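You operate a simulated robot arm through the tools that you are given. There is no shell and no other tool. Be economical: measure what you need, move in short steps, check, and stop when the job is done.

You are at the controls of a simulated robot arm. One attempt, no reset.

## Task
Grease the brass cock body's mouth, fit the brass plug and lock it.
Fine: use the stub brush and the grease pot, and put the brush back. Set down upright: stub brush. A coat counts when it lies all over at full strength: go over it till it gets no stronger.

The check looks at the end state, three seconds after you hand in, the way a careful person would. Anything else that was tipped, shoved, dropped, spilled or broken makes it a failure.

## Robot
A 6-joint arm with a two-finger parallel gripper, fixed in place. Base frame: the origin is at the foot of the arm, x ahead of it, y to its left, z up; the work surface is at about z = 0.86. Readings come in m, degrees, newtons and seconds.
With the tool pointing down near the work surface it reaches from about 0.36 to 0.76 m from the base axis. Its first joint turns from -66.0 to 66.0 degrees. Payload 2.45 kg.
Tool frame: the origin (TCP) lies between the finger pads and is the grasp point; the fingertips stand 0.024 m ahead of it; z points along the fingers, y is the line along which they close. The gripper opens to 0.068 m. The fingers are 0.017 m wide and 0.01 m thick; the gripper's body (0.04 by 0.07 m) begins 0.041 m behind the TCP.
Orientation is that of the tool frame in the base frame, as a unit quaternion [w, x, y, z]. With the fingers straight down and closing along the base's y, the tool's x points along the base's -x, its y along +y and its z along -z.

## Interface
- The arm moves only by the tool arm_command. Its argument "increments" is a list that holds one entry, the list of rows, each a list of 7 numbers: the closure in counts, from 0 (fully open) to 255 (shut), then the shift along the base's x, y, z in m, then the turn, a rotation vector about the base's x, y, z in degrees. In form: [[[grip, dx, dy, dz, rx, ry, rz], ...]]. A call has 1 to 20 rows; each row shifts and turns the commanded pose from where the row before left it. Each row takes 0.2 s and may step no farther than 0.05 m and 8.6 degrees from the row before; otherwise, or with a gripper value out of range, the whole call is refused. Where a pose cannot be reached the arm comes as near as it can. A force on the tool above 40 N (or 10 N above the force at the start of the call, whichever is more), or a blocked arm, ends the call early, and 0.2 s more pass. Each finger travels about 0.108 m/s and halts on what it meets, pressing with about 25 N; the grip force reading is that of the motor and also rises with nothing between the fingers. The clock runs only during rows and for 0.2 s after the last one: add rows that do not move to give the fingers time. The reply holds the time, the measured pose of the TCP, the force on the tool along the base axes, the opening and the grip force, in the units named above and with some noise, with the torque about the TCP (base axes, N m) and any sound that the robot's microphone picked up, and new pictures: "pictures" is both (left out), scene, wrist or none.
- Cameras (640 x 400 px; columns grow to the right, rows downward): "scene" is fixed at [0.1751, 0.4191, 1.4741]; the picture's right is [-0.70, -0.72, 0.00], its down [-0.36, 0.35, -0.87] and it looks along [0.62, -0.60, -0.50] (base axes); focal length 309 px, centre (320, 200). "wrist" rides on the gripper at [0.084, 0.011, -0.075] in the tool frame; the picture's right is [-0.13, 0.99, 0.00], its down [-0.60, -0.08, -0.79] and it looks along [-0.79, -0.10, 0.61] (tool axes); focal length 251 px, centre (320, 200). There is no depth. A picture from a camera that has moved, and an enlarged one, comes with that camera's place and axes in the base frame and with its lens.
- inspect(camera, box): a new picture of the part [left, top, right, bottom] of that camera's present view, enlarged. It takes no simulated time.
- hand_in(): hands the job in; it is judged then, once.

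Go step by step. Nothing tells you positions but the pictures and the camera data: compare them with the known pose of the tool, close in by small moves and look again before you grip or let go. The budget is 120 turns and 200 pictures, counting those below and the enlarged ones. Unless the task says otherwise, let go and move clear before handing in, and close with one line.

The tools are called as name(argument=value, ...) on one line, values as JSON. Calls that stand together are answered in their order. arm_command: Moves the arm, as the interface text tells. Its arguments: {"type":"object","properties":{"increments":{"type":"array"},"pictures":{"type":"string","enum":["both","scene","wrist","none"]}},"required":["increments"]} The other tools are called the same way: inspect (camera, box) takes an enlarged picture of a part of a camera's view; hand_in () hands the job in.

At the start:

```text
clock: 0.0
tool_pos: [0.5004, 0.0545, 1.2629]
ee_rot: [0.001, 0.0, 1.0, 0.0]
wrist_force: [-0.2, -0.4, 0.2]
wrist_torque: [0.03, 0.0, -0.01]
grip_width: 0.068
grasp_force: 0.1
```

scene: 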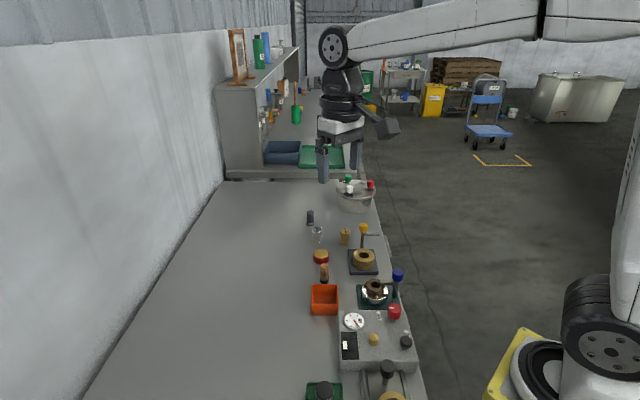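
wrist: 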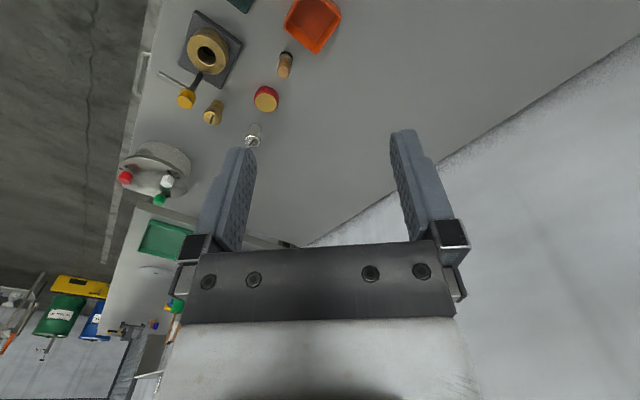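

I see a bench with several small parts (brass bodies on bases, brass plug, brush, pot). I'll enlarge the views to identify them first.

inspect(camera="scene", box=[290, 170, 430, 300])

inspect(camera="scene", box=[290, 260, 450, 400])

inspect(camera="wrist", box=[110, 0, 350, 220])

```text
3.08 times, centred on (360, 235) of scene
camera zoom: at [0.1751, 0.4191, 1.4741], right [-0.7, -0.72, 0.0], down [-0.36, 0.35, -0.87], along [0.62, -0.6, -0.5], focal length 952 px, centre (197, 92)
```

zoom: 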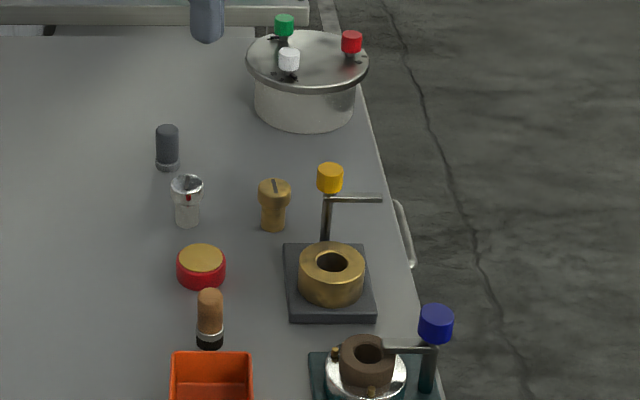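

```text
2.86 times, centred on (370, 330) of scene
camera zoom: at [0.1751, 0.4191, 1.4741], right [-0.7, -0.72, 0.0], down [-0.36, 0.35, -0.87], along [0.62, -0.6, -0.5], focal length 884 px, centre (177, -171)
```

zoom: 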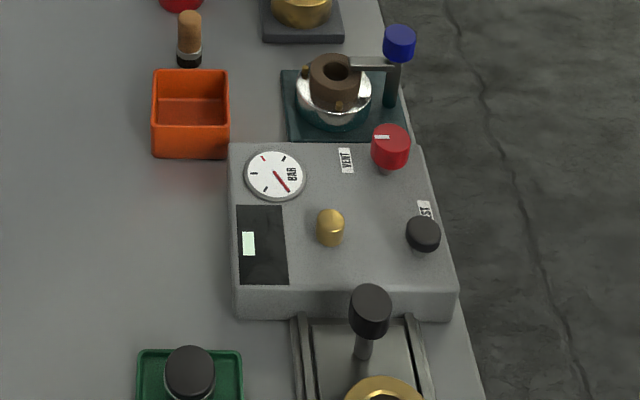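

```text
1.82 times, centred on (230, 110) of wrist
camera zoom: at [0.4162, 0.0654, 1.3382], right [0.13, 0.99, 0.0], down [0.6, -0.08, 0.79], along [0.79, -0.1, -0.61], focal length 457 px, centre (484, 364)
```

zoom: 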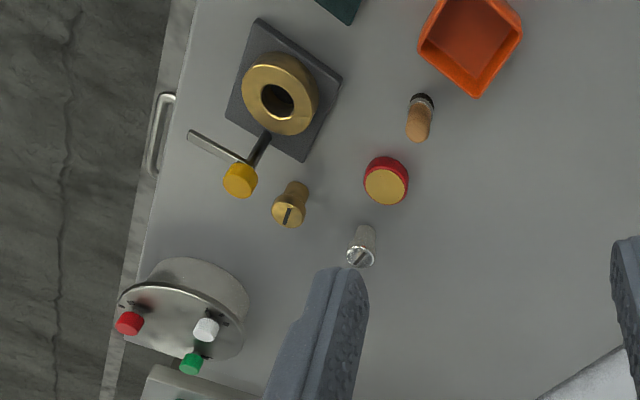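

The brass body with the yellow latch is near (0.576,-0.14), the plug near (0.69,-0.19), the red pot near (0.68,-0.07) and the brush near (0.615,-0.025). I'll move closer for a better look with the wrist camera.

arm_command(increments=[[[0, -0.01, -0.03, -0.036, 0, 0, 0], [0, -0.01, -0.03, -0.036, 0, 0, 0], [0, -0.01, -0.03, -0.036, 0, 0, 0], [0, -0.01, -0.03, -0.036, 0, 0, 0], [0, -0.01, -0.03, -0.036, 0, 0, 0], [0, 0, 0, 0, 0, 0, 0]]], pictures="both")

```text
clock: 1.4
tool_pos: [0.4504, -0.0936, 1.0843]
ee_rot: [0.001, -0.001, 1.0, 0.001]
wrist_force: [-0.3, -1.5, -0.1]
wrist_torque: [-0.04, 0.0, 0.0]
grip_width: 0.0679
grasp_force: 0.0
camera wrist: at [0.3661, -0.0834, 1.1589], right [0.13, 0.99, 0.0], down [0.6, -0.08, 0.79], along [0.79, -0.1, -0.61], focal length 251 px, centre (320, 200)
```

scene: 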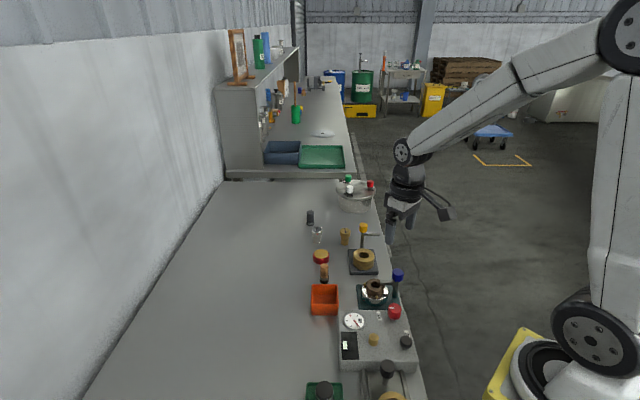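
wrist: 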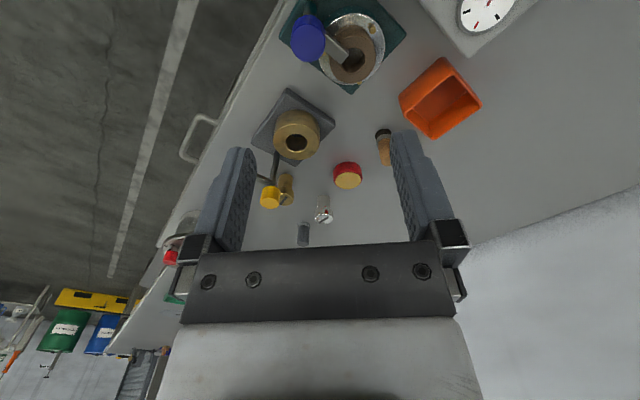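

inspect(camera="wrist", box=[240, 0, 410, 106])

inspect(camera="wrist", box=[240, 80, 410, 250])

inspect(camera="scene", box=[295, 200, 395, 290])

```text
3.76 times, centred on (325, 53) of wrist
camera zoom: at [0.3661, -0.0834, 1.1589], right [0.13, 0.99, 0.0], down [0.6, -0.08, 0.79], along [0.79, -0.1, -0.61], focal length 947 px, centre (301, 753)
```

zoom: 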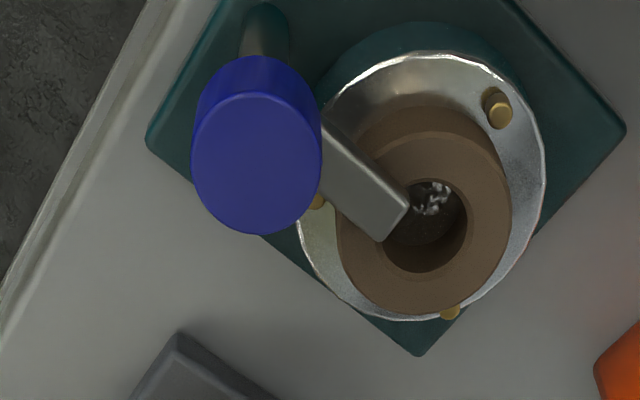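

```text
2.35 times, centred on (325, 165) of wrist
camera zoom: at [0.3661, -0.0834, 1.1589], right [0.13, 0.99, 0.0], down [0.6, -0.08, 0.79], along [0.79, -0.1, -0.61], focal length 592 px, centre (308, 282)
```

zoom: 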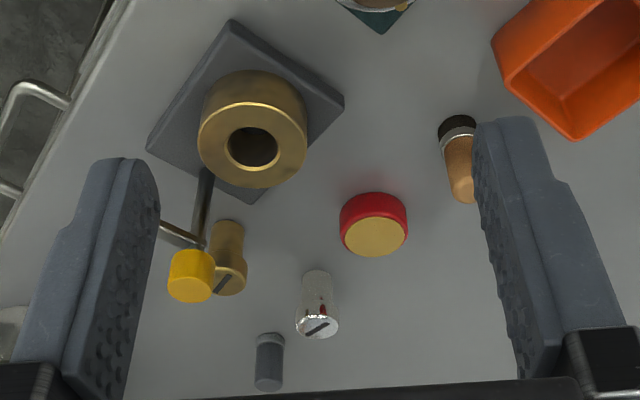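

```text
4.44 times, centred on (345, 245) of scene
camera zoom: at [0.1751, 0.4191, 1.4741], right [-0.7, -0.72, 0.0], down [-0.36, 0.35, -0.87], along [0.62, -0.6, -0.5], focal length 1375 px, centre (209, 0)
```

zoom: 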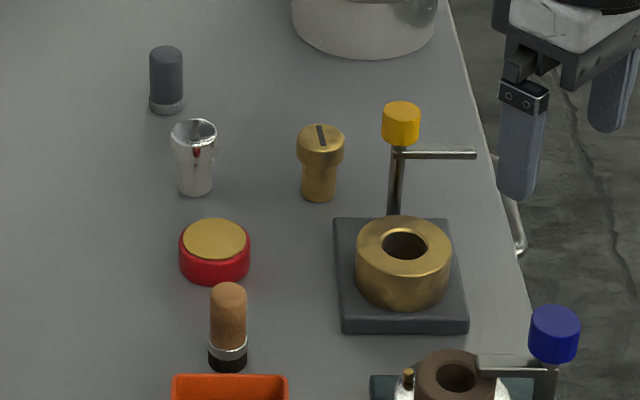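

The brush stands handle-up near (0.609,-0.018) and is about 58 mm tall. The pot looks like an open dish of amber grease, and the body's top is at about z 0.903. I'll go above the brush with the tool turned -45° so the fingers clear the orange box.

arm_command(increments=[[[0, 0.0265, 0.0123, -0.006, 0, 0, -7.5], [0, 0.0265, 0.0123, -0.006, 0, 0, -7.5], [0, 0.0265, 0.0123, -0.006, 0, 0, -7.5], [0, 0.0265, 0.0123, -0.006, 0, 0, -7.5], [0, 0.0265, 0.0123, -0.006, 0, 0, -7.5], [0, 0.0265, 0.0123, -0.006, 0, 0, -7.5], [0, 0, 0, 0, 0, 0, 0], [0, 0, 0, 0, 0, 0, 0]]], pictures="both")

```text
clock: 3.2
tool_pos: [0.6079, -0.0208, 1.0464]
ee_rot: [0.001, 0.384, 0.924, 0.0]
wrist_force: [-0.3, -0.3, 0.6]
wrist_torque: [0.01, -0.01, 0.02]
grip_width: 0.0678
grasp_force: 0.0
camera wrist: at [0.558, 0.046, 1.1209], right [0.79, 0.61, 0.0], down [0.37, -0.48, 0.79], along [0.48, -0.63, -0.61], focal length 251 px, centre (320, 200)
```

scene: 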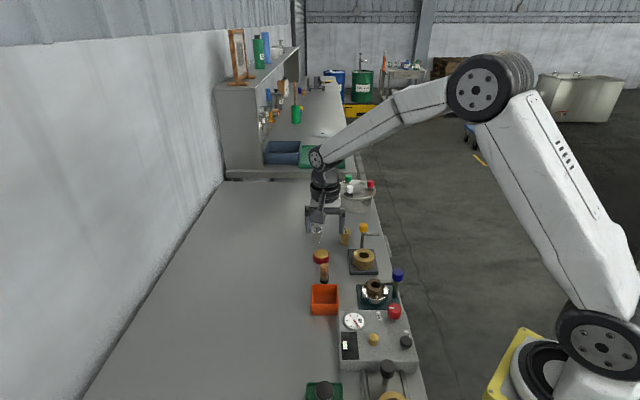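
wrist: 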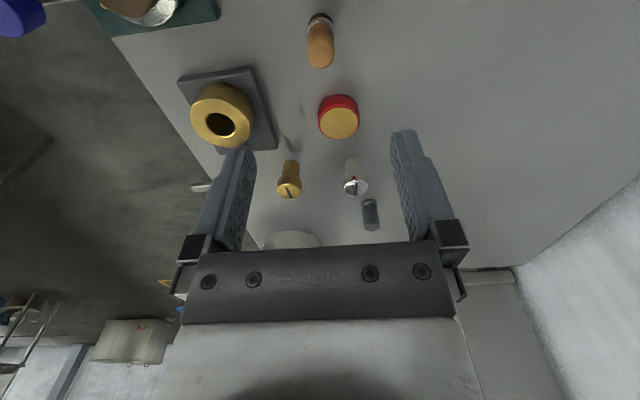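

The wrist view now shows the brush, pot, body and plug clearly. I'll enlarge it to measure them.

inspect(camera="wrist", box=[170, 0, 330, 100])

inspect(camera="wrist", box=[240, 80, 400, 240])

inspect(camera="wrist", box=[280, 0, 380, 150])

```text
4.00 times, centred on (250, 50) of wrist
camera zoom: at [0.558, 0.046, 1.1209], right [0.79, 0.61, 0.0], down [0.37, -0.48, 0.79], along [0.48, -0.63, -0.61], focal length 1006 px, centre (600, 800)
```

zoom: 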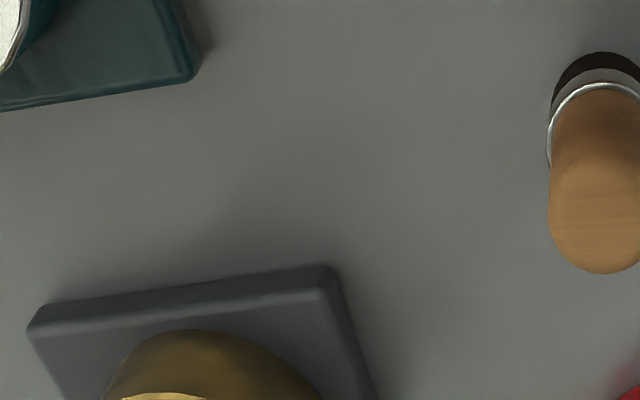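

```text
2.50 times, centred on (320, 160) of wrist
camera zoom: at [0.558, 0.046, 1.1209], right [0.79, 0.61, 0.0], down [0.37, -0.48, 0.79], along [0.48, -0.63, -0.61], focal length 629 px, centre (320, 300)
```

zoom: 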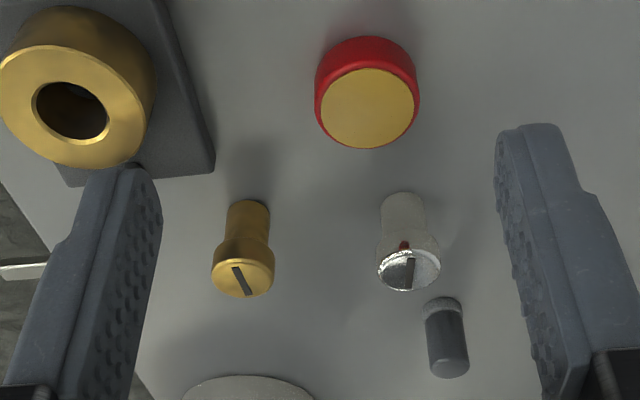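

```text
2.67 times, centred on (330, 75) of wrist
camera zoom: at [0.558, 0.046, 1.1209], right [0.79, 0.61, 0.0], down [0.37, -0.48, 0.79], along [0.48, -0.63, -0.61], focal length 670 px, centre (293, 533)
```

zoom: 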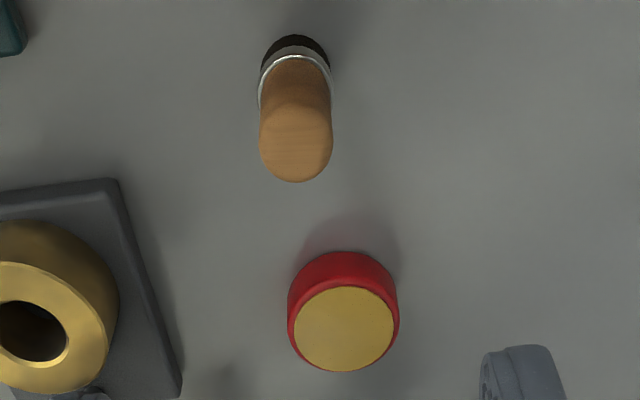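

The brush is at (0.610,-0.0195), the grease pot at (0.682,-0.078) with its top near 0.878, and the bore at (0.574,-0.140). I'll descend over the brush handle with the fingers open.

arm_command(increments=[[[0, 0.002, 0.001, -0.034, 0, 0, 0], [0, 0, 0, -0.034, 0, 0, 0], [0, 0, 0, -0.034, 0, 0, 0], [0, 0, 0, -0.03, 0, 0, 0], [0, 0, 0, 0, 0, 0, 0]]], pictures="both")

```text
clock: 4.4
tool_pos: [0.6101, -0.0185, 0.9151]
ee_rot: [0.0, 0.383, 0.924, 0.0]
wrist_force: [-0.3, 0.2, 0.0]
wrist_torque: [-0.01, -0.03, -0.02]
grip_width: 0.068
grasp_force: 0.0
camera wrist: at [0.5591, 0.0487, 0.9894], right [0.79, 0.61, 0.0], down [0.37, -0.48, 0.79], along [0.48, -0.63, -0.61], focal length 251 px, centre (320, 200)
```

scene: 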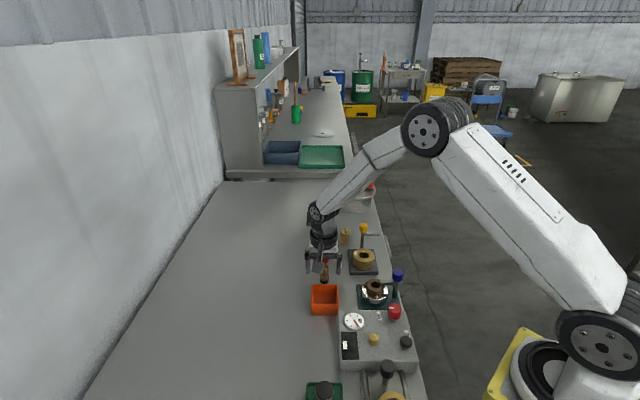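
wrist: 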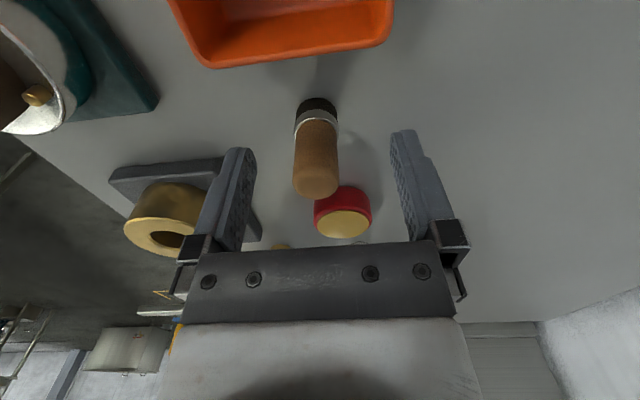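

The brush handle is centred between the fingers, with its top about level with the TCP. I'll close on it.

arm_command(increments=[[[255, 0, 0, 0, 0, 0, 0], [255, 0, 0, 0, 0, 0, 0], [255, 0, 0, 0, 0, 0, 0]]], pictures="wrist")

```text
clock: 5.2
tool_pos: [0.6098, -0.0181, 0.9153]
ee_rot: [0.001, 0.383, 0.924, 0.0]
wrist_force: [-0.1, 0.2, 1.0]
wrist_torque: [-0.02, -0.04, 0.01]
grip_width: 0.0206
grasp_force: 25.2
camera wrist: at [0.5591, 0.0486, 0.9898], right [0.79, 0.61, 0.0], down [0.37, -0.48, 0.79], along [0.48, -0.63, -0.61], focal length 251 px, centre (320, 200)
```

wrist: 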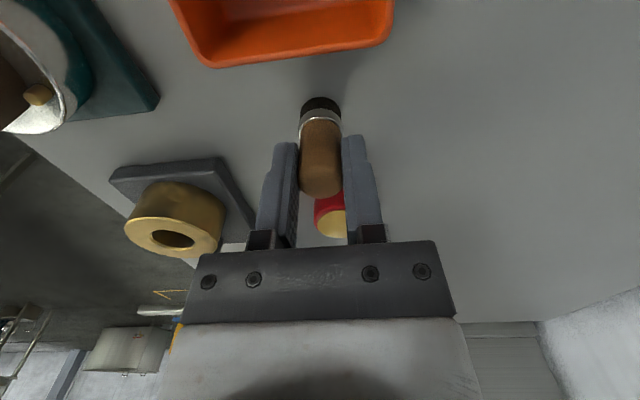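

The brush is gripped, with its bristle end 55 mm below the TCP. I'll lift it and carry it over the pot.

arm_command(increments=[[[255, 0, 0, 0.03, 0, 0, 0], [255, 0, 0, 0.03, 0, 0, 0], [255, 0.024, -0.02, 0, 0, 0, 0], [255, 0.024, -0.02, 0, 0, 0, 0], [255, 0.024, -0.02, 0, 0, 0, 0], [255, 0, 0, -0.025, 0, 0, 0], [255, 0, 0, 0, 0, 0, 0]]], pictures="both")

inspect(camera="wrist", box=[260, 70, 400, 200])

inspect(camera="scene", box=[295, 200, 395, 290])

```text
clock: 6.8
tool_pos: [0.6832, -0.0807, 0.951]
ee_rot: [0.001, 0.383, 0.924, -0.001]
wrist_force: [0.2, 0.5, 0.2]
wrist_torque: [0.0, 0.0, 0.02]
grip_width: 0.0207
grasp_force: 24.3
camera wrist: at [0.6318, -0.0135, 1.0253], right [0.79, 0.61, 0.0], down [0.37, -0.48, 0.79], along [0.48, -0.63, -0.61], focal length 251 px, centre (320, 200)
```

scene: 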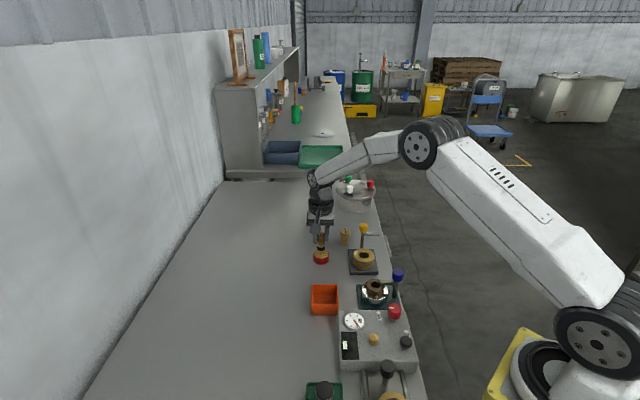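
wrist: 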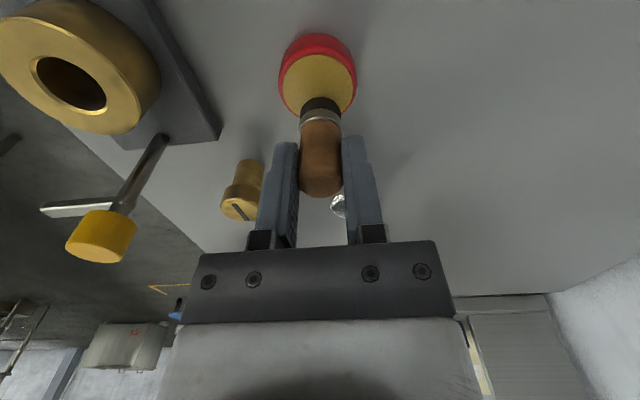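

```text
3.08 times, centred on (330, 135) of wrist
camera zoom: at [0.6318, -0.0135, 1.0253], right [0.79, 0.61, 0.0], down [0.37, -0.48, 0.79], along [0.48, -0.63, -0.61], focal length 774 px, centre (289, 400)
```

zoom: 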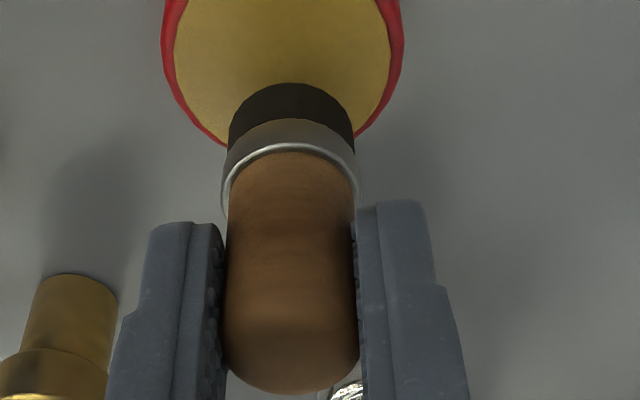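

```text
4.44 times, centred on (345, 245) of scene
camera zoom: at [0.1751, 0.4191, 1.4741], right [-0.7, -0.72, 0.0], down [-0.36, 0.35, -0.87], along [0.62, -0.6, -0.5], focal length 1375 px, centre (209, 0)
```

zoom: 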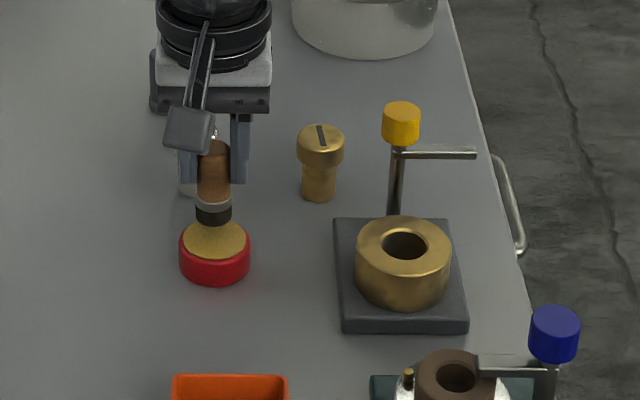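

The brush is about 4 mm beyond the pot centre. I'll shift it back and dip gently while watching the force.

arm_command(increments=[[[255, -0.003, 0.0035, -0.006, 0, 0, 0], [255, 0, 0, -0.006, 0, 0, 0], [255, 0, 0, -0.005, 0, 0, 0], [255, 0, 0, -0.004, 0, 0, 0], [255, 0, 0, 0, 0, 0, 0]]], pictures="both")

inspect(camera="wrist", box=[260, 50, 400, 190])

inspect(camera="scene", box=[295, 220, 345, 270])

```text
clock: 8.0
tool_pos: [0.6816, -0.0788, 0.9327]
ee_rot: [0.005, 0.384, 0.923, 0.0]
wrist_force: [2.1, -3.9, 23.2]
wrist_torque: [-0.42, -0.07, 0.03]
grip_width: 0.0204
grasp_force: 24.8
camera wrist: at [0.6298, -0.0109, 1.0067], right [0.79, 0.61, 0.01], down [0.36, -0.48, 0.8], along [0.49, -0.63, -0.6], focal length 251 px, centre (320, 200)
```

scene: 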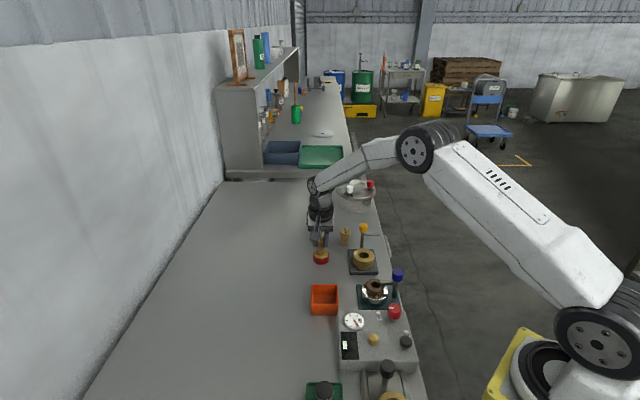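
wrist: 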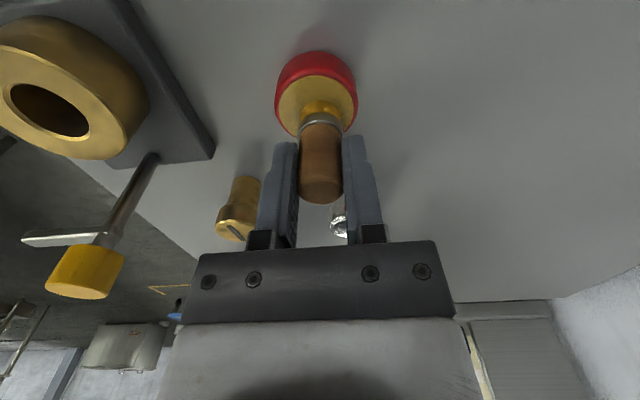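

```text
2.86 times, centred on (330, 120) of wrist
camera zoom: at [0.6298, -0.0109, 1.0067], right [0.79, 0.61, 0.01], down [0.36, -0.48, 0.8], along [0.49, -0.63, -0.6], focal length 718 px, centre (291, 429)
```

zoom: 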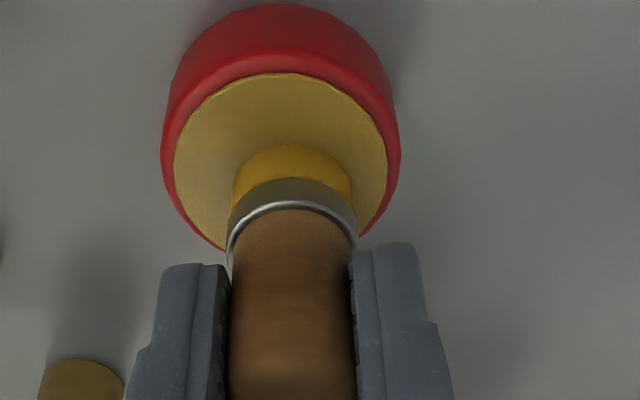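

```text
8.00 times, centred on (320, 245) of scene
camera zoom: at [0.1746, 0.4191, 1.4741], right [-0.7, -0.72, 0.0], down [-0.36, 0.35, -0.87], along [0.62, -0.6, -0.5], focal length 2475 px, centre (320, -160)
```

zoom: 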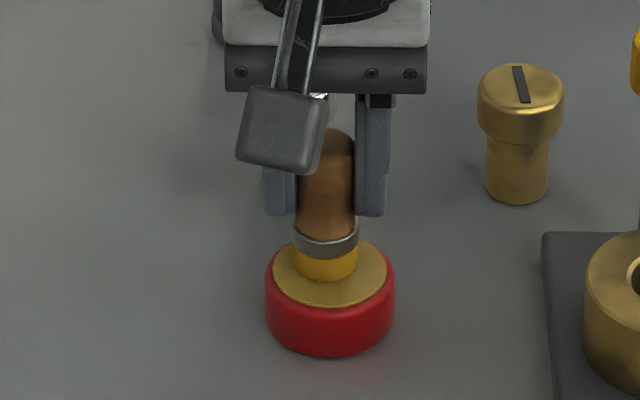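

The bristles have turned amber, so the brush is loaded. I'll lift it and carry it over the bore.

arm_command(increments=[[[255, 0, 0, 0.025, 0, 0, 0], [255, 0, 0, 0.025, 0, 0, 0], [255, -0.0358, -0.02, 0, 0, 0, 0], [255, -0.0358, -0.02, 0, 0, 0, 0], [255, -0.0358, -0.02, 0, 0, 0, 0], [255, 0, 0, 0, 0, 0, 0], [255, 0, 0, 0, 0, 0, 0]]], pictures="wrist")

inspect(camera="wrist", box=[250, 20, 410, 200])

inspect(camera="scene", box=[335, 210, 395, 280])

```text
clock: 9.6
tool_pos: [0.571, -0.1364, 0.9808]
ee_rot: [0.001, 0.383, 0.924, 0.0]
wrist_force: [-0.3, 0.1, -0.4]
wrist_torque: [-0.02, -0.02, 0.01]
grip_width: 0.0202
grasp_force: 24.8
camera wrist: at [0.5206, -0.0687, 1.056], right [0.79, 0.61, 0.0], down [0.37, -0.48, 0.79], along [0.48, -0.63, -0.61], focal length 251 px, centre (320, 200)
```

wrist: 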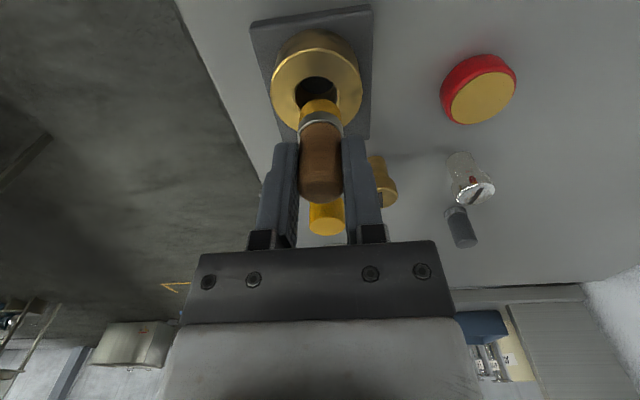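

```text
2.22 times, centred on (330, 110) of wrist
camera zoom: at [0.5206, -0.0687, 1.056], right [0.79, 0.61, 0.0], down [0.37, -0.48, 0.79], along [0.48, -0.63, -0.61], focal length 559 px, centre (298, 400)
```

zoom: 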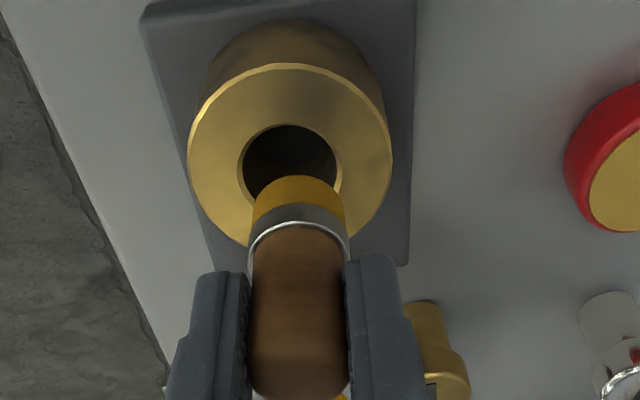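

```text
5.71 times, centred on (365, 245) of scene
camera zoom: at [0.1751, 0.4191, 1.4741], right [-0.7, -0.72, 0.0], down [-0.36, 0.35, -0.87], along [0.62, -0.6, -0.5], focal length 1768 px, centre (63, -57)
```

zoom: 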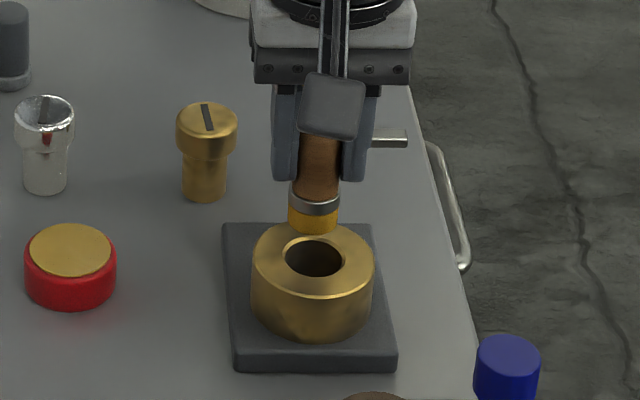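

The bore centre is about (0.5725,-0.139) and roughly 28 mm wide. I'll align the brush and insert it gently, about 13 mm deep.

arm_command(increments=[[[255, 0.0015, -0.0025, -0.01, 0, 0, 0], [255, 0, 0, -0.01, 0, 0, 0], [255, 0, 0, -0.008, 0, 0, 0], [255, 0, 0, -0.008, 0, 0, 0], [255, 0, 0, 0, 0, 0, 0]]], pictures="wrist")

inspect(camera="wrist", box=[250, 20, 410, 200])

inspect(camera="scene", box=[335, 210, 395, 280])

```text
clock: 10.8
tool_pos: [0.5742, -0.1407, 0.9439]
ee_rot: [0.0, 0.384, 0.923, -0.001]
wrist_force: [-3.0, 0.2, -0.2]
wrist_torque: [0.0, 0.11, 0.02]
grip_width: 0.0202
grasp_force: 24.5
camera wrist: at [0.5231, -0.0725, 1.0183], right [0.79, 0.61, 0.0], down [0.37, -0.48, 0.79], along [0.48, -0.63, -0.61], focal length 251 px, centre (320, 200)
```

wrist: 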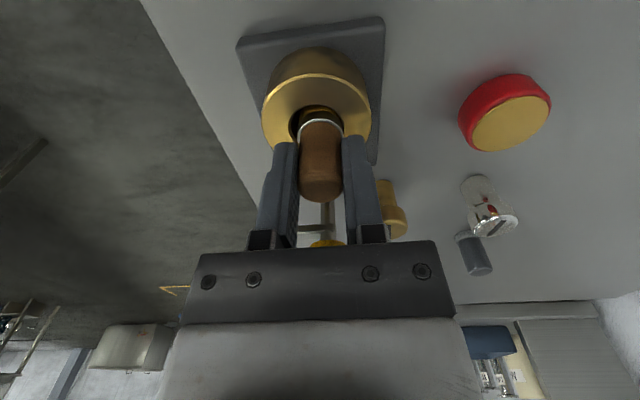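

```text
2.22 times, centred on (330, 110) of wrist
camera zoom: at [0.5231, -0.0725, 1.0183], right [0.79, 0.61, 0.0], down [0.37, -0.48, 0.79], along [0.48, -0.63, -0.61], focal length 559 px, centre (298, 400)
```

zoom: 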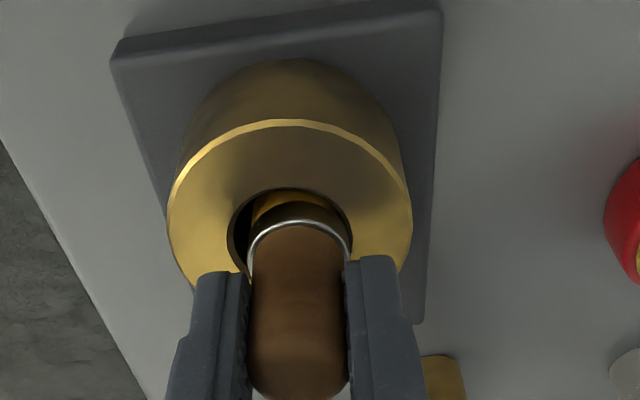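

```text
5.71 times, centred on (365, 245) of scene
camera zoom: at [0.175, 0.4191, 1.4741], right [-0.7, -0.72, 0.0], down [-0.36, 0.35, -0.87], along [0.62, -0.6, -0.5], focal length 1768 px, centre (63, -57)
```

zoom: 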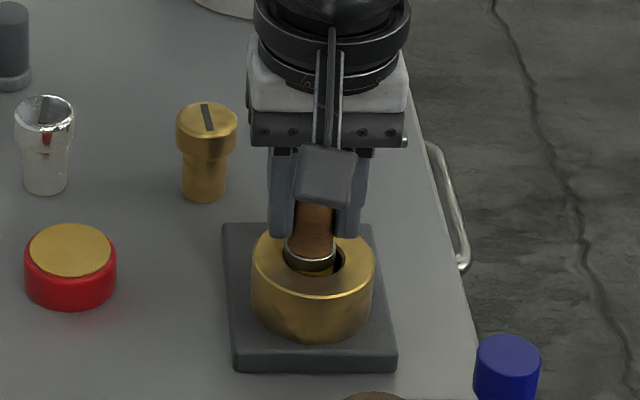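

The brush is inside the bore, about 1.5 mm off centre. I'll sweep it in circles against the wall.

arm_command(increments=[[[255, 0.002, -0.0012, 0, 0, 0, 0], [255, -0.00094, 0.00226, 0, 0, 0, 0], [255, -0.00226, 0.00094, 0, 0, 0, 0], [255, -0.00226, -0.00094, 0, 0, 0, 0], [255, -0.00094, -0.00226, 0, 0, 0, 0], [255, 0.00094, -0.00226, 0, 0, 0, 0], [255, 0.00226, -0.00094, 0, 0, 0, 0], [255, 0.00226, 0.00094, 0, 0, 0, 0], [255, 0.00094, 0.00226, 0, 0, 0, 0], [255, -0.00094, 0.00226, 0, 0, 0, 0], [255, -0.00226, 0.00094, 0, 0, 0, 0], [255, -0.00226, -0.00094, 0, 0, 0, 0], [255, -0.00094, -0.00226, 0, 0, 0, 0], [255, 0.00094, -0.00226, 0, 0, 0, 0], [255, 0.00226, -0.00094, 0, 0, 0, 0], [255, 0.00226, 0.00094, 0, 0, 0, 0], [255, 0.00094, 0.00226, 0, 0, 0, 0], [255, -0.0032, 0, 0, 0, 0, 0]]], pictures="wrist")

inspect(camera="wrist", box=[250, 50, 390, 160])

```text
clock: 14.6
tool_pos: [0.5736, -0.141, 0.9433]
ee_rot: [0.003, 0.383, 0.924, 0.001]
wrist_force: [-2.9, 3.2, -1.4]
wrist_torque: [0.08, 0.1, 0.01]
grip_width: 0.0203
grasp_force: 25.0
camera wrist: at [0.5223, -0.0737, 1.0188], right [0.79, 0.61, 0.0], down [0.37, -0.48, 0.8], along [0.49, -0.63, -0.61], focal length 251 px, centre (320, 200)
```

wrist: 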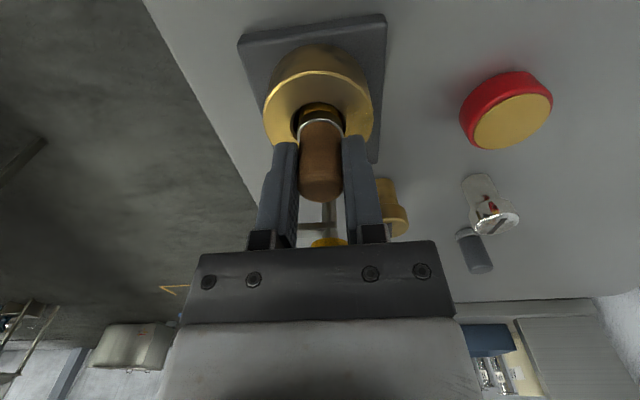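

```text
3.64 times, centred on (320, 105) of wrist
camera zoom: at [0.5223, -0.0737, 1.0188], right [0.79, 0.61, 0.0], down [0.37, -0.48, 0.8], along [0.49, -0.63, -0.61], focal length 914 px, centre (320, 546)
```

zoom: 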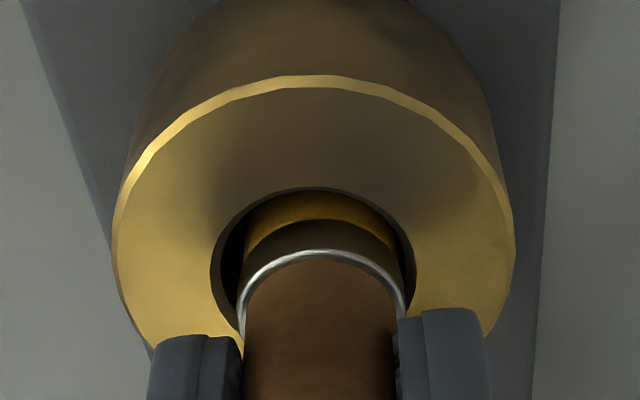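

The brush blocks the view of the bore wall. I'll withdraw it and look.

arm_command(increments=[[[255, 0, 0, 0.02, 0, 0, 0], [255, 0, 0, 0.025, 0, 0, 0], [255, 0.02, -0.015, 0.02, 0, 0, 0], [255, 0, 0, 0, 0, 0, 0]]], pictures="wrist")

inspect(camera="wrist", box=[250, 20, 370, 140])

inspect(camera="scene", box=[345, 225, 385, 275])

```text
clock: 15.6
tool_pos: [0.5923, -0.1579, 1.0088]
ee_rot: [0.001, 0.384, 0.923, 0.0]
wrist_force: [-0.5, 0.2, -0.4]
wrist_torque: [-0.02, 0.01, 0.02]
grip_width: 0.0205
grasp_force: 24.6
camera wrist: at [0.5411, -0.0889, 1.0844], right [0.79, 0.61, 0.0], down [0.37, -0.48, 0.79], along [0.48, -0.63, -0.61], focal length 251 px, centre (320, 200)
```

wrist: 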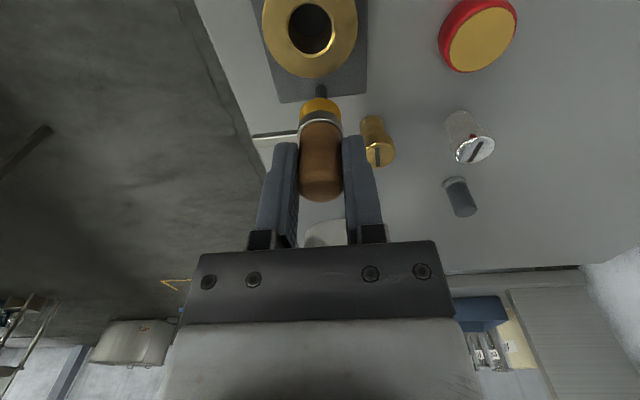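

```text
3.33 times, centred on (310, 80) of wrist
camera zoom: at [0.5411, -0.0889, 1.0844], right [0.79, 0.61, 0.0], down [0.37, -0.48, 0.79], along [0.48, -0.63, -0.61], focal length 838 px, centre (353, 600)
```

zoom: 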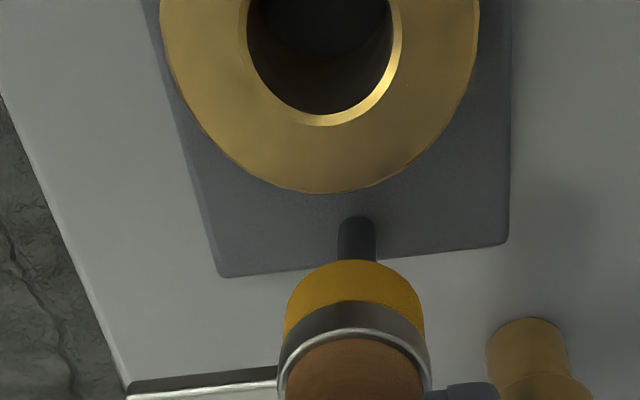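

```text
8.00 times, centred on (365, 250) of scene
camera zoom: at [0.1751, 0.4191, 1.4741], right [-0.7, -0.72, 0.0], down [-0.36, 0.35, -0.87], along [0.62, -0.6, -0.5], focal length 2475 px, centre (-40, -200)
```

zoom: 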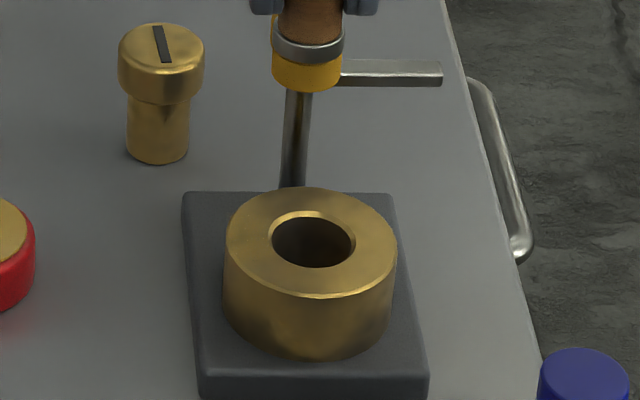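

The bore wall still looks dark. I'll zoom in on the bore in the current wrist view.

inspect(camera="wrist", box=[280, 0, 345, 65])

inspect(camera="wrist", box=[250, 0, 370, 90])

```text
6.15 times, centred on (312, 32) of wrist
camera zoom: at [0.5411, -0.0889, 1.0844], right [0.79, 0.61, 0.0], down [0.37, -0.48, 0.79], along [0.48, -0.63, -0.61], focal length 1547 px, centre (366, 1231)
```

zoom: 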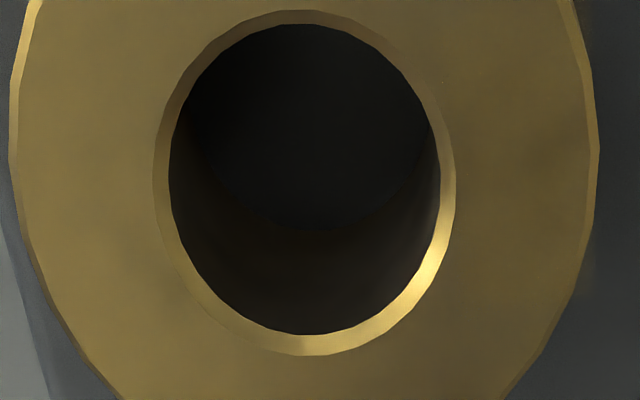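

```text
4.44 times, centred on (310, 45) of wrist
camera zoom: at [0.5411, -0.0889, 1.0844], right [0.79, 0.61, 0.0], down [0.37, -0.48, 0.79], along [0.48, -0.63, -0.61], focal length 1118 px, centre (364, 889)
```

zoom: 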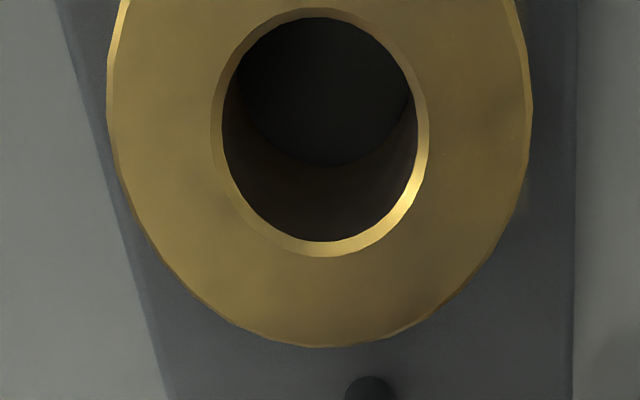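

I see no clear grease on the bore wall. I'll try the brush end on the rim and face around the hole, touching down at the near side first.

arm_command(increments=[[[255, -0.0296, 0.0268, 0, 0, 0, 0], [255, 0, 0, -0.03, 0, 0, 0], [255, 0, 0, -0.015, 0, 0, 0], [255, 0, 0, -0.003, 0, 0, 0], [255, 0, 0, -0.002, 0, 0, 0], [255, 0, 0, -0.001, 0, 0, 0], [255, 0, 0, 0, 0, 0, 0]]], pictures="wrist")

inspect(camera="wrist", box=[250, 50, 390, 160])

inspect(camera="scene", box=[340, 225, 390, 275])

```text
clock: 17.2
tool_pos: [0.5625, -0.1293, 0.9584]
ee_rot: [0.0, 0.384, 0.923, 0.0]
wrist_force: [-0.8, 0.1, -0.9]
wrist_torque: [0.01, -0.03, -0.03]
grip_width: 0.0203
grasp_force: 25.2
camera wrist: at [0.5118, -0.0614, 1.0326], right [0.79, 0.61, 0.0], down [0.37, -0.48, 0.79], along [0.48, -0.63, -0.61], focal length 251 px, centre (320, 200)
```

wrist: 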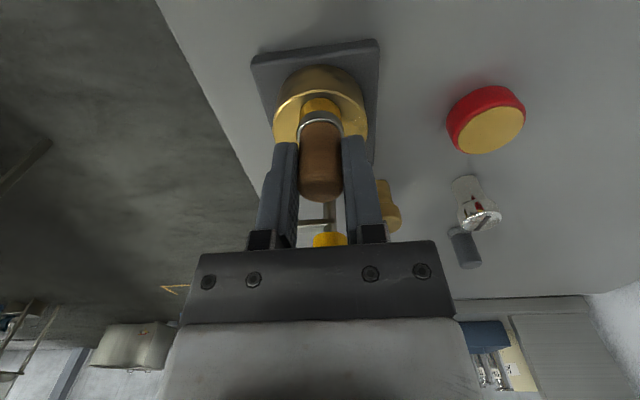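

```text
3.64 times, centred on (320, 105) of wrist
camera zoom: at [0.5118, -0.0614, 1.0326], right [0.79, 0.61, 0.0], down [0.37, -0.48, 0.79], along [0.48, -0.63, -0.61], focal length 914 px, centre (320, 546)
```

zoom: 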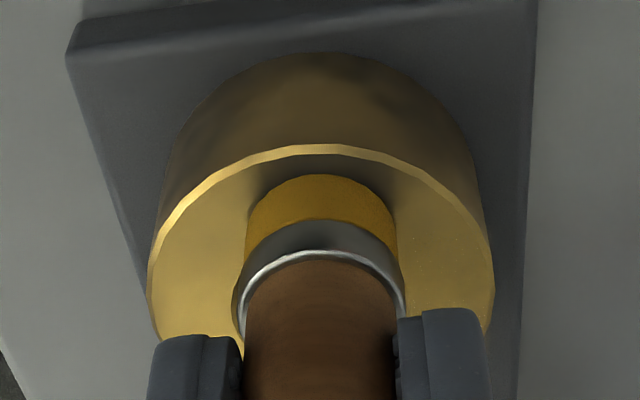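

```text
8.00 times, centred on (365, 250) of scene
camera zoom: at [0.1751, 0.4191, 1.4741], right [-0.7, -0.72, 0.0], down [-0.36, 0.35, -0.87], along [0.62, -0.6, -0.5], focal length 2475 px, centre (-40, -200)
```

zoom: 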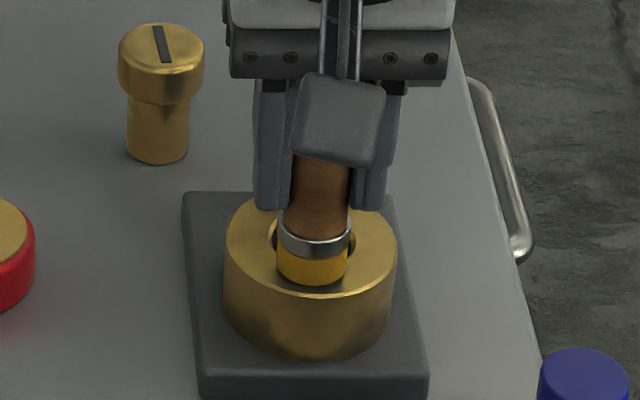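

The brush end is just above the face. I'll touch down a little more and sweep part of the rim, then lift off and look.

arm_command(increments=[[[255, 0, -0.001, -0.001, 0, 0, 0], [255, 0, 0, -0.001, 0, 0, 0], [255, 0, 0, -0.0005, 0, 0, 0], [255, 0, 0, 0, 0, 0, 0]]], pictures="none")

```text
clock: 18.2
tool_pos: [0.5633, -0.1304, 0.9567]
ee_rot: [0.003, 0.383, 0.924, 0.0]
wrist_force: [-4.9, 2.6, 25.0]
wrist_torque: [0.16, 0.08, 0.01]
grip_width: 0.0207
grasp_force: 24.8
```

Contact is confirmed, with the face at z≈0.902. I'll ease the pressure, sweep the full rim circle, lift off and look.

arm_command(increments=[[[255, 0, 0, 0.0012, 0, 0, 0], [255, -0.0038, -0.0066, 0, 0, 0, 0], [255, 0, -0.0076, 0, 0, 0, 0], [255, 0.0038, -0.0066, 0, 0, 0, 0], [255, 0.0066, -0.0038, 0, 0, 0, 0], [255, 0.0076, 0, 0, 0, 0, 0], [255, 0.0066, 0.0038, 0, 0, 0, 0], [255, 0.0038, 0.0066, 0, 0, 0, 0], [255, 0, 0.0076, 0, 0, 0, 0], [255, -0.0038, 0.0066, 0, 0, 0, 0], [255, -0.0066, 0.0038, 0, 0, 0, 0], [255, -0.0076, 0, 0, 0, 0, 0], [255, -0.0066, -0.0038, 0, 0, 0, 0], [255, 0, 0, 0, 0, 0, 0]]], pictures="none")

arm_command(increments=[[[255, 0, 0, 0.03, 0, 0, 0], [255, 0.029, -0.027, 0.02, 0, 0, 0], [255, 0, 0, 0, 0, 0, 0]]], pictures="wrist")

inspect(camera="wrist", box=[250, 0, 370, 90])

inspect(camera="scene", box=[345, 235, 385, 275])

```text
clock: 21.2
tool_pos: [0.5623, -0.1292, 0.9552]
ee_rot: [0.001, 0.383, 0.924, -0.001]
wrist_force: [0.5, 0.2, 0.8]
wrist_torque: [0.0, -0.04, 0.0]
grip_width: 0.0203
grasp_force: 25.2
```

```text
clock: 22.0
tool_pos: [0.5914, -0.1561, 1.0086]
ee_rot: [0.002, 0.383, 0.924, -0.001]
wrist_force: [-0.5, 0.5, -0.1]
wrist_torque: [0.0, -0.02, 0.01]
grip_width: 0.0204
grasp_force: 24.7
camera wrist: at [0.541, -0.0888, 1.0823], right [0.79, 0.61, 0.0], down [0.37, -0.48, 0.79], along [0.48, -0.63, -0.61], focal length 251 px, centre (320, 200)
```

wrist: 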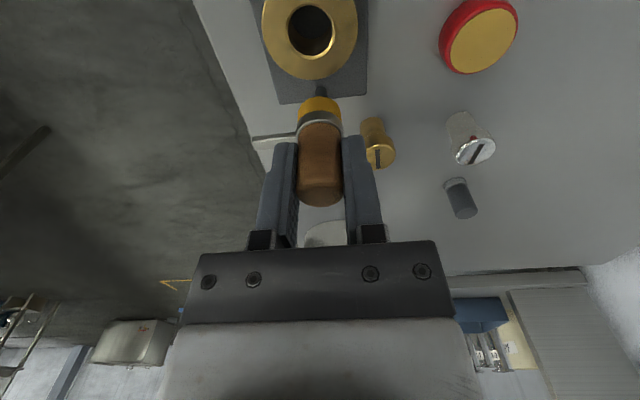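

```text
4.44 times, centred on (310, 45) of wrist
camera zoom: at [0.541, -0.0888, 1.0823], right [0.79, 0.61, 0.0], down [0.37, -0.48, 0.79], along [0.48, -0.63, -0.61], focal length 1118 px, centre (364, 889)
```

zoom: 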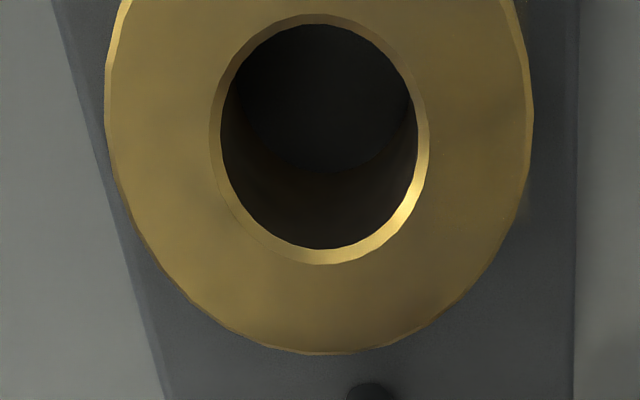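

```text
10.00 times, centred on (365, 255) of scene
camera zoom: at [0.1751, 0.4191, 1.4741], right [-0.7, -0.72, 0.0], down [-0.36, 0.35, -0.87], along [0.62, -0.6, -0.5], focal length 3093 px, centre (-130, -350)
```

zoom: 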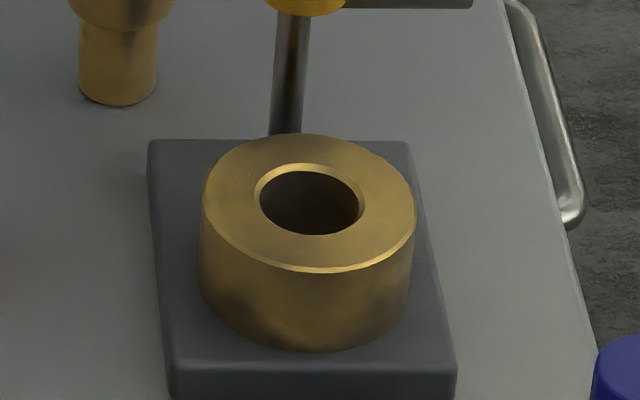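

The face didn't take any grease, so the bore wall is the likely target. I'll go back in and sweep the bore from the lip downwards, checking the side force to confirm contact.

arm_command(increments=[[[255, -0.0192, 0.0156, 0, 0, 0, 0], [255, 0, 0, -0.03, 0, 0, 0], [255, 0, 0, -0.016, 0, 0, 0], [255, 0, 0, -0.008, 0, 0, 0], [255, 0, 0, -0.006, 0, 0, 0], [255, 0, 0, 0, 0, 0, 0]]], pictures="none")

arm_command(increments=[[[255, 0.0035, 0, 0, 0, 0, 0], [255, 0, 0, 0, 0, 0, 0]]], pictures="none")

arm_command(increments=[[[255, -0.0035, 0.0035, 0, 0, 0, 0], [255, 0, 0, 0, 0, 0, 0]]], pictures="none")

arm_command(increments=[[[255, -0.0035, -0.0035, 0, 0, 0, 0], [255, 0, 0, 0, 0, 0, 0]]], pictures="none")

arm_command(increments=[[[255, 0.0035, -0.0035, 0, 0, 0, 0], [255, 0, 0, 0, 0, 0, 0]]], pictures="none")

```text
clock: 23.4
tool_pos: [0.5737, -0.1418, 0.9457]
ee_rot: [0.001, 0.383, 0.924, 0.0]
wrist_force: [0.2, 0.5, -0.3]
wrist_torque: [0.0, -0.01, 0.01]
grip_width: 0.0204
grasp_force: 25.2
```

```text
clock: 24.0
tool_pos: [0.5758, -0.1416, 0.9457]
ee_rot: [0.001, 0.383, 0.924, -0.001]
wrist_force: [-1.4, -0.4, -0.5]
wrist_torque: [0.02, 0.04, -0.01]
grip_width: 0.0203
grasp_force: 25.0
```

```text
clock: 24.6
tool_pos: [0.5739, -0.1401, 0.9468]
ee_rot: [0.004, 0.383, 0.924, 0.0]
wrist_force: [5.6, -13.9, -2.0]
wrist_torque: [-0.73, -0.27, 0.03]
grip_width: 0.0205
grasp_force: 24.9
```

```text
clock: 25.2
tool_pos: [0.5716, -0.1409, 0.9472]
ee_rot: [0.003, 0.383, 0.924, 0.0]
wrist_force: [15.5, -3.2, 2.9]
wrist_torque: [-0.14, -0.69, -0.11]
grip_width: 0.0205
grasp_force: 25.3
```

```text
clock: 25.8
tool_pos: [0.5711, -0.1433, 0.9452]
ee_rot: [-0.001, 0.383, 0.924, 0.0]
wrist_force: [7.0, 6.7, -0.8]
wrist_torque: [0.28, -0.3, -0.04]
grip_width: 0.0203
grasp_force: 25.4
```

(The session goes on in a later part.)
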